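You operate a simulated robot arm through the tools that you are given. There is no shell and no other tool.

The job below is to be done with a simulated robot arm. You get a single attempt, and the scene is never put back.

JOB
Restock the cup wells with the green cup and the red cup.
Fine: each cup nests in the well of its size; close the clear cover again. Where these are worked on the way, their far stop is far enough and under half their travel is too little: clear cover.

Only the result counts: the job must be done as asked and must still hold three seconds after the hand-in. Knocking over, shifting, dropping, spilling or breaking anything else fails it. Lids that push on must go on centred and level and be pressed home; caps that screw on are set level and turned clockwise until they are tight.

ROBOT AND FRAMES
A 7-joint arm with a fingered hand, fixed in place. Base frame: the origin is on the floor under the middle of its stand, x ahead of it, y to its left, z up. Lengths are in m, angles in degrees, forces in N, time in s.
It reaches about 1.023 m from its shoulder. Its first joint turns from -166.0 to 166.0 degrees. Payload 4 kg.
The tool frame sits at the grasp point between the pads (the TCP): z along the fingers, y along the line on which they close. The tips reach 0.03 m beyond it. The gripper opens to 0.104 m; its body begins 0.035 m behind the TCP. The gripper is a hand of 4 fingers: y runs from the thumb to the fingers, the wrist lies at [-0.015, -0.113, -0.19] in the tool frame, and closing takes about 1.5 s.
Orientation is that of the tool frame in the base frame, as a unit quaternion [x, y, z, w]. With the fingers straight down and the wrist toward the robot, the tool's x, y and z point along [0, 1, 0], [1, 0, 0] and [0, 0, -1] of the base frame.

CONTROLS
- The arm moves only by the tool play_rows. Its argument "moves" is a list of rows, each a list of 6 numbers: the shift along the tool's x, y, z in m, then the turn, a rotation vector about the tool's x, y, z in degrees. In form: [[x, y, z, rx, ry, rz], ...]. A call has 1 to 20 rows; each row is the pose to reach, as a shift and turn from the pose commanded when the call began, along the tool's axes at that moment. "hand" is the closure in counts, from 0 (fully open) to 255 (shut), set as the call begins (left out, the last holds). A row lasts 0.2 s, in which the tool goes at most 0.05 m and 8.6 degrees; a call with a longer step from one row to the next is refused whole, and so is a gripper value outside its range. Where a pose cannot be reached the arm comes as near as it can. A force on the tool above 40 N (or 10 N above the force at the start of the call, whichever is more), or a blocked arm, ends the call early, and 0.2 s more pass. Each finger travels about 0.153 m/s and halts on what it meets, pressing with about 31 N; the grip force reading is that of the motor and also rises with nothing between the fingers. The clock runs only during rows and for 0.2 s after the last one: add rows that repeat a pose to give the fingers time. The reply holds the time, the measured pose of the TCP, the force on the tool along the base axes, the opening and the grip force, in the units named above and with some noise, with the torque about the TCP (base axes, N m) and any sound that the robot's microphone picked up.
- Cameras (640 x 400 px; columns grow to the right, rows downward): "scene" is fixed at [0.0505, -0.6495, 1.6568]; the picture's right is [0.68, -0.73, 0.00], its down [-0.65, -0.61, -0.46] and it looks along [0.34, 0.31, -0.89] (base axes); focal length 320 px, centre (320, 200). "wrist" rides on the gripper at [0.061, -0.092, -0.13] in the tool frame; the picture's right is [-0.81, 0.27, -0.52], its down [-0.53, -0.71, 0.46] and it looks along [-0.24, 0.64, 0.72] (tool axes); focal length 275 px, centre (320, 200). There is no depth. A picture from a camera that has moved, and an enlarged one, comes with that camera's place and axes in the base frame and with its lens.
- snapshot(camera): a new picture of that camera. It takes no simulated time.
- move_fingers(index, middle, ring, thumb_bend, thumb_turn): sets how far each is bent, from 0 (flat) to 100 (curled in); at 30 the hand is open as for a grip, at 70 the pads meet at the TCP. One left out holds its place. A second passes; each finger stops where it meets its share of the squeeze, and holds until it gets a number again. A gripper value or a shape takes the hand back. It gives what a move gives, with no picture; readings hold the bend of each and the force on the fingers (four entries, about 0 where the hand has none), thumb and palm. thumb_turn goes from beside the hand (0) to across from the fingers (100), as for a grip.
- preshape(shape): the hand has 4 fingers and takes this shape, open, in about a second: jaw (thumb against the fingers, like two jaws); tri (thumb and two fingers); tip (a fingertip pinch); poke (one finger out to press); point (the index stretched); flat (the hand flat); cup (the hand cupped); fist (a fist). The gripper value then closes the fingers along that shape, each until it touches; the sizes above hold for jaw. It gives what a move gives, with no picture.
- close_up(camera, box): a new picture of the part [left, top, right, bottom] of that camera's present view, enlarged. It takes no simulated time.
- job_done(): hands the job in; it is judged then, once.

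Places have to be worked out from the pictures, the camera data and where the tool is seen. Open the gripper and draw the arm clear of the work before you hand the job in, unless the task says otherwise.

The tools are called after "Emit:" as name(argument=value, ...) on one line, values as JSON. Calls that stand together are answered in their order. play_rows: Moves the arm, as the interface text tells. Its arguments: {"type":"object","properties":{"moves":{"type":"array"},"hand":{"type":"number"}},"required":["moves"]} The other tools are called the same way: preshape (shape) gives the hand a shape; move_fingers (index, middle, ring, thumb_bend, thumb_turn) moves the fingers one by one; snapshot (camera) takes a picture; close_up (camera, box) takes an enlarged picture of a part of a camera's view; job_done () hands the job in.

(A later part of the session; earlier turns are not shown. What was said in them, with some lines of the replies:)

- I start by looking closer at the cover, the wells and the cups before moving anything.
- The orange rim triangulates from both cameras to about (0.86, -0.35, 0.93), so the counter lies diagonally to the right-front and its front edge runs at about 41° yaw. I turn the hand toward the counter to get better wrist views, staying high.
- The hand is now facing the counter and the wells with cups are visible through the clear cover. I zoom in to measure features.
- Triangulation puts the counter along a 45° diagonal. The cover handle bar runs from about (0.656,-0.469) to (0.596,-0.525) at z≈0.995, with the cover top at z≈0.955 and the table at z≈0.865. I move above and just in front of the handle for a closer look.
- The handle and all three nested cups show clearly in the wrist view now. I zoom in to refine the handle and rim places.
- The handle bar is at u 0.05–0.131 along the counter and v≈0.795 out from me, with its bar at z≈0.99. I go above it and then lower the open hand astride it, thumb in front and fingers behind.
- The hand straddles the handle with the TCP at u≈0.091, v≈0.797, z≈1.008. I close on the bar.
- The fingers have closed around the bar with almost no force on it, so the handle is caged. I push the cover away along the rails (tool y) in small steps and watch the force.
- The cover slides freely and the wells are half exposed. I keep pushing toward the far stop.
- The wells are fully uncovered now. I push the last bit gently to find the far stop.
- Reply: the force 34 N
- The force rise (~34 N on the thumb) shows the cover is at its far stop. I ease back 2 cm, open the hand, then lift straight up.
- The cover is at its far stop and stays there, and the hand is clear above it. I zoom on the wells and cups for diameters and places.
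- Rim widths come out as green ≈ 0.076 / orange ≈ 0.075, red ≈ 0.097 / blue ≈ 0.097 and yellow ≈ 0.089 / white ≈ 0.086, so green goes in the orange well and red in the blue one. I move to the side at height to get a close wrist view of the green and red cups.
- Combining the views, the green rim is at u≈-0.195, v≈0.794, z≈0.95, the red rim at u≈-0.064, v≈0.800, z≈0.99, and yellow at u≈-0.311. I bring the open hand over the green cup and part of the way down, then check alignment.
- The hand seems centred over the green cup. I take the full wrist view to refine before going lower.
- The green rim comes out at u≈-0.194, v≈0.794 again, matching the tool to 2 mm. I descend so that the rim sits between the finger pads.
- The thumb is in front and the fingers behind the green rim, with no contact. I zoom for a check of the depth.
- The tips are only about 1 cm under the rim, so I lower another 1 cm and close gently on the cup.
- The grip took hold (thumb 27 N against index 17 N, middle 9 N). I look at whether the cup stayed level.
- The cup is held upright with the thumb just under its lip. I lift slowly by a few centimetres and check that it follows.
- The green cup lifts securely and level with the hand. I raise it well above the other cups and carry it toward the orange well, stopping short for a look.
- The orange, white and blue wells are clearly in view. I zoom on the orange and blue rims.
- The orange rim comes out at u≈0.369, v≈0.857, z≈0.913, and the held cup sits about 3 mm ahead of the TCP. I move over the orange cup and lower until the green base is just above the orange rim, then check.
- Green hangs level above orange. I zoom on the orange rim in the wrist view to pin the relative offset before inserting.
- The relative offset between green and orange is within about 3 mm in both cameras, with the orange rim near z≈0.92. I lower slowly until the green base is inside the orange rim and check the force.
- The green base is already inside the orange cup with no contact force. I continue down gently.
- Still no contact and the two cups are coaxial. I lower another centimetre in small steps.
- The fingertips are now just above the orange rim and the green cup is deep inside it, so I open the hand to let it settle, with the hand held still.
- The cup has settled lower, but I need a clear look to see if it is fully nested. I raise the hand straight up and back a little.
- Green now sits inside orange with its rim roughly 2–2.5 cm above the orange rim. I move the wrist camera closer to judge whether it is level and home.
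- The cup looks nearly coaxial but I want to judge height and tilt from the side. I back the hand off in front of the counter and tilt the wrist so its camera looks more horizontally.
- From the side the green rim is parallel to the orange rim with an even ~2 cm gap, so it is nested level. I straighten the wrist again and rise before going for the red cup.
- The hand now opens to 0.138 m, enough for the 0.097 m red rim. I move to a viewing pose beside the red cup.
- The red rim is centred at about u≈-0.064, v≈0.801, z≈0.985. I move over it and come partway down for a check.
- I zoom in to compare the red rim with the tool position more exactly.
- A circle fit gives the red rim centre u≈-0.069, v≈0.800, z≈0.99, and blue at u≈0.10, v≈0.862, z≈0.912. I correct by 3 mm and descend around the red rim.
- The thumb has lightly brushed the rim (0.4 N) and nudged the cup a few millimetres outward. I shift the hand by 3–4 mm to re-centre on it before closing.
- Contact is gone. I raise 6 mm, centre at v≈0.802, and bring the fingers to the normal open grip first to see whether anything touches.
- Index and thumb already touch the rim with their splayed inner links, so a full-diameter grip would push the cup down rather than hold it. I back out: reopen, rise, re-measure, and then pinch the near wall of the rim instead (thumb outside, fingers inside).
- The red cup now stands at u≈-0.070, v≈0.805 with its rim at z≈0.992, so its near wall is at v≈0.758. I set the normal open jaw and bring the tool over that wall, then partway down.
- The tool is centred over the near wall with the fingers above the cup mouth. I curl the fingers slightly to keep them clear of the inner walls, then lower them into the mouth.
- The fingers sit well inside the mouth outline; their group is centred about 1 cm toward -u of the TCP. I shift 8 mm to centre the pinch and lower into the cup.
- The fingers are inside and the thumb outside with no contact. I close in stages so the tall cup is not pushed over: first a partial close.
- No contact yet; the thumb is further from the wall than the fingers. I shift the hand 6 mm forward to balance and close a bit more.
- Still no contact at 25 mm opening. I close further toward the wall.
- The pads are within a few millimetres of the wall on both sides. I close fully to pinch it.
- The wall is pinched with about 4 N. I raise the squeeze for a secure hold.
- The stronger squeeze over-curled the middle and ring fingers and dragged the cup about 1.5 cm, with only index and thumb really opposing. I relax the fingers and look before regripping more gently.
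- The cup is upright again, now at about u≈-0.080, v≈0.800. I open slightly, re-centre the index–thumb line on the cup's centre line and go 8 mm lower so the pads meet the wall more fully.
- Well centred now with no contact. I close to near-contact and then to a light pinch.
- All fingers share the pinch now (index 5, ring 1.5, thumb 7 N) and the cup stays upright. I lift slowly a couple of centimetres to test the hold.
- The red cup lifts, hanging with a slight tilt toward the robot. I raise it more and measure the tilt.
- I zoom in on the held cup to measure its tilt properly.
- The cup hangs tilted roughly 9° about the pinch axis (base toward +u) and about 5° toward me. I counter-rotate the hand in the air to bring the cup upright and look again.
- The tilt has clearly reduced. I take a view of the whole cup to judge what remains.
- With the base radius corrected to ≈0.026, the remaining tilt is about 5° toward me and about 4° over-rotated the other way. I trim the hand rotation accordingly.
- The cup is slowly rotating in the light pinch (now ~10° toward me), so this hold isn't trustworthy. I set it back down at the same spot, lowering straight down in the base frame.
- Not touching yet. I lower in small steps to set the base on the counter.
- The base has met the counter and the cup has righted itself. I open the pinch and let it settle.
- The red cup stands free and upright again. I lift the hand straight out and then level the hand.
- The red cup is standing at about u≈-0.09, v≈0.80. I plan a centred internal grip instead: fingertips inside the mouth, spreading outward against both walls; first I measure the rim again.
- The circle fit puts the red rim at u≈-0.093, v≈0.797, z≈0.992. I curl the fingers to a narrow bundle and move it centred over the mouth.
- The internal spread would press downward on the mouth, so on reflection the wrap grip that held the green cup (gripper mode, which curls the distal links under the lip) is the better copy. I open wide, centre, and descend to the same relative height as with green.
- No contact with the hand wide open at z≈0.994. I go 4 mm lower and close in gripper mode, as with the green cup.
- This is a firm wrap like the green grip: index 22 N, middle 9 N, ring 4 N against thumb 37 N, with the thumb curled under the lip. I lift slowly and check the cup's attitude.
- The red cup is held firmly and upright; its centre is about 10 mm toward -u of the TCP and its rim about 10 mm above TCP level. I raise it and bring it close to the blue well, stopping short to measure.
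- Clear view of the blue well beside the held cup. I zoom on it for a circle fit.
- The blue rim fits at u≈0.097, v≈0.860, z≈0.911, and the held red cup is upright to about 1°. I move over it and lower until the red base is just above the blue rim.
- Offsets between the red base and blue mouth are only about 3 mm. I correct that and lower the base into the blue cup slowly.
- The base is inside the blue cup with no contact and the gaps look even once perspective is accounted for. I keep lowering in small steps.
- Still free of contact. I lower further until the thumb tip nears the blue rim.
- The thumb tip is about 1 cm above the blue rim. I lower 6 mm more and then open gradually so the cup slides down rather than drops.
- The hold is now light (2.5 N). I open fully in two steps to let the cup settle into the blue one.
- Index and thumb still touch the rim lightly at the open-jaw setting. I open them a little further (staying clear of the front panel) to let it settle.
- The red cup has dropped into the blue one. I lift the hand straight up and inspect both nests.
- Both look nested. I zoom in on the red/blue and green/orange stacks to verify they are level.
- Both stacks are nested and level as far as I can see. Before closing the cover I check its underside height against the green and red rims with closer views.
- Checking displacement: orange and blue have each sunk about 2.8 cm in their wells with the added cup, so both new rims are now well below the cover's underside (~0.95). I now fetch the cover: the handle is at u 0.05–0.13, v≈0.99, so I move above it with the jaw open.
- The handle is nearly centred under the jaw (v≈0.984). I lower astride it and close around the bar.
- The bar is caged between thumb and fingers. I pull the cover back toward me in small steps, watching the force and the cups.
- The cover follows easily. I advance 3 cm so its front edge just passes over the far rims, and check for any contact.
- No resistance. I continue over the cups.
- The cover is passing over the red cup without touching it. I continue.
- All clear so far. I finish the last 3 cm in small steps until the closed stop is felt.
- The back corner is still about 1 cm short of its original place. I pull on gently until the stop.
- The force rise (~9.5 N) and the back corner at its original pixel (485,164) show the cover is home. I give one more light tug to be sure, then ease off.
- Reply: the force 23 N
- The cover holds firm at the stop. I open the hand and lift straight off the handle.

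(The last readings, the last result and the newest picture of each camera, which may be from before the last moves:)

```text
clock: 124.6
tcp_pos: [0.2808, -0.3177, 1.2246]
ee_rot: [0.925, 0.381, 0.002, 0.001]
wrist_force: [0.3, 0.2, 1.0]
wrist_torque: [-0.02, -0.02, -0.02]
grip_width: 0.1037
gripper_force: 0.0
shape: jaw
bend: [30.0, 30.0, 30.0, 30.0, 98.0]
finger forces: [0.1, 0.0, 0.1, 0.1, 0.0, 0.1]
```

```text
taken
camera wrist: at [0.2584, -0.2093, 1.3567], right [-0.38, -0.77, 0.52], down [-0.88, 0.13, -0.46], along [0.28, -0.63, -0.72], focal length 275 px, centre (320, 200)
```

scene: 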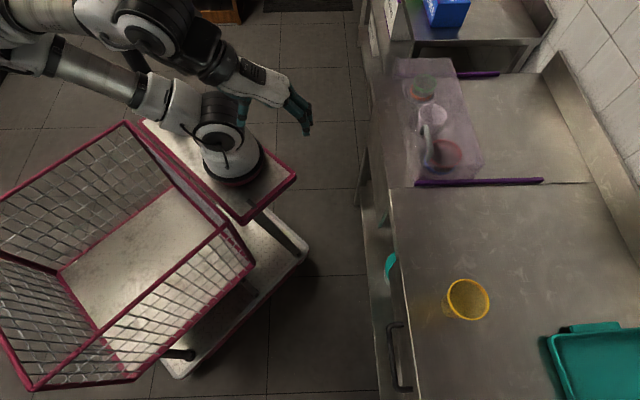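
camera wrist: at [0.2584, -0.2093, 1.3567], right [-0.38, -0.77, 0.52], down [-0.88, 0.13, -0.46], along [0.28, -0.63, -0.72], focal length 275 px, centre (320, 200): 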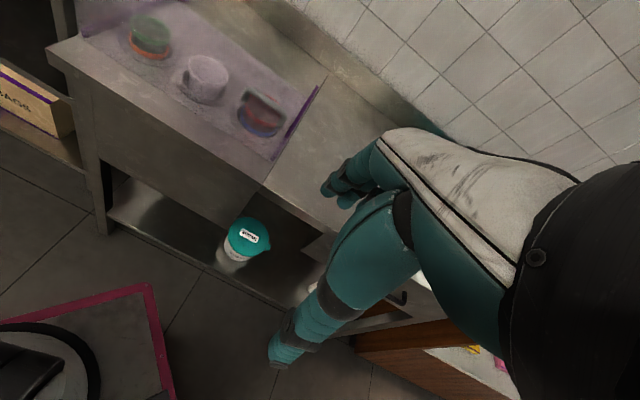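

The cover is closed, the yellow cup is untouched and the arm is clear. I take a last close look at the closed cover and both stacks before handing in.

Emit:
close_up(camera="scene", box=[376, 40, 504, 120])

Emit:
close_up(camera="scene", box=[376, 110, 504, 190])

Emit:
close_up(camera="wrist", box=[60, 0, 316, 160])

```text
5.00 times, centred on (440, 80) of scene
camera zoom: at [0.0505, -0.6495, 1.6568], right [0.68, -0.73, 0.0], down [-0.65, -0.61, -0.46], along [0.34, 0.31, -0.89], focal length 1597 px, centre (-280, 800)
```

zoom: 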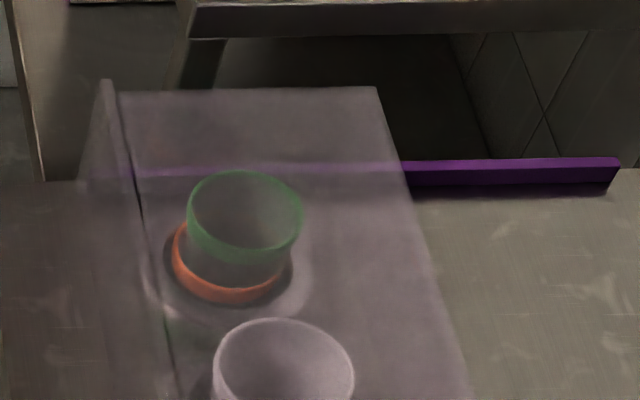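

```text
5.00 times, centred on (440, 150) of scene
camera zoom: at [0.0505, -0.6495, 1.6568], right [0.68, -0.73, 0.0], down [-0.65, -0.61, -0.46], along [0.34, 0.31, -0.89], focal length 1597 px, centre (-280, 450)
```

zoom: 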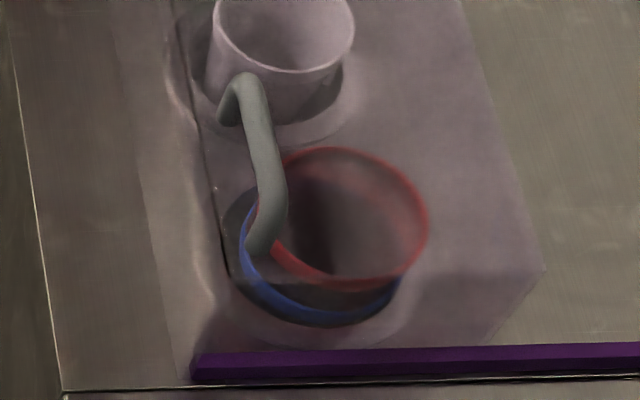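

```text
2.50 times, centred on (188, 80) of wrist
camera zoom: at [0.2584, -0.2093, 1.3567], right [-0.38, -0.77, 0.52], down [-0.88, 0.13, -0.46], along [0.28, -0.63, -0.72], focal length 688 px, centre (650, 500)
```

zoom: 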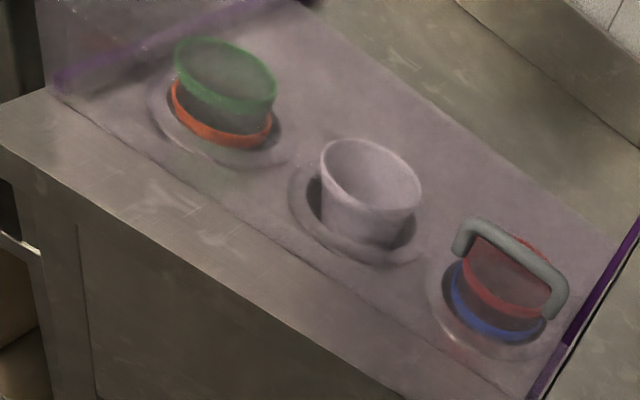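

The cover sits exactly where it started. Green is nested level in the small well and red in the large one, with white and yellow undisturbed, the gripper open and the arm clear, so I hand in.

Emit:
job_done()

```text
The job is handed in.
```

The green cup is nested in the small well (inside the orange cup) and the red cup in the large well (inside the blue one). The clear cover is shut again. I have handed the job in.

- **Cover:** I pushed it to its far stop to open it. To close it I pulled until it hit the stop, and a further 22 N tug did not move it. In the last pictures it sits where it started.
- **Cups:** In the last pictures both cups look level and nested. The red rim sits about 3 mm off the blue cup's centre. The orange and blue cups each sank about 2.8 cm when the new cup went in, which leaves the green and red rims at about the height the orange and blue rims had before.
- **Red cup handling:** My first grip on the red cup, a pinch on its rim, shifted it about 1.5 cm along the counter. It then started to tilt when lifted, so I set it down and regripped it around the outside. It stayed upright on the counter throughout.
- **Releases:** I let both cups go slightly above their final position, so they slid down the last 1–3 cm inside the other cup.

The white and yellow cups look undisturbed, and the hand is open and clear of the counter.
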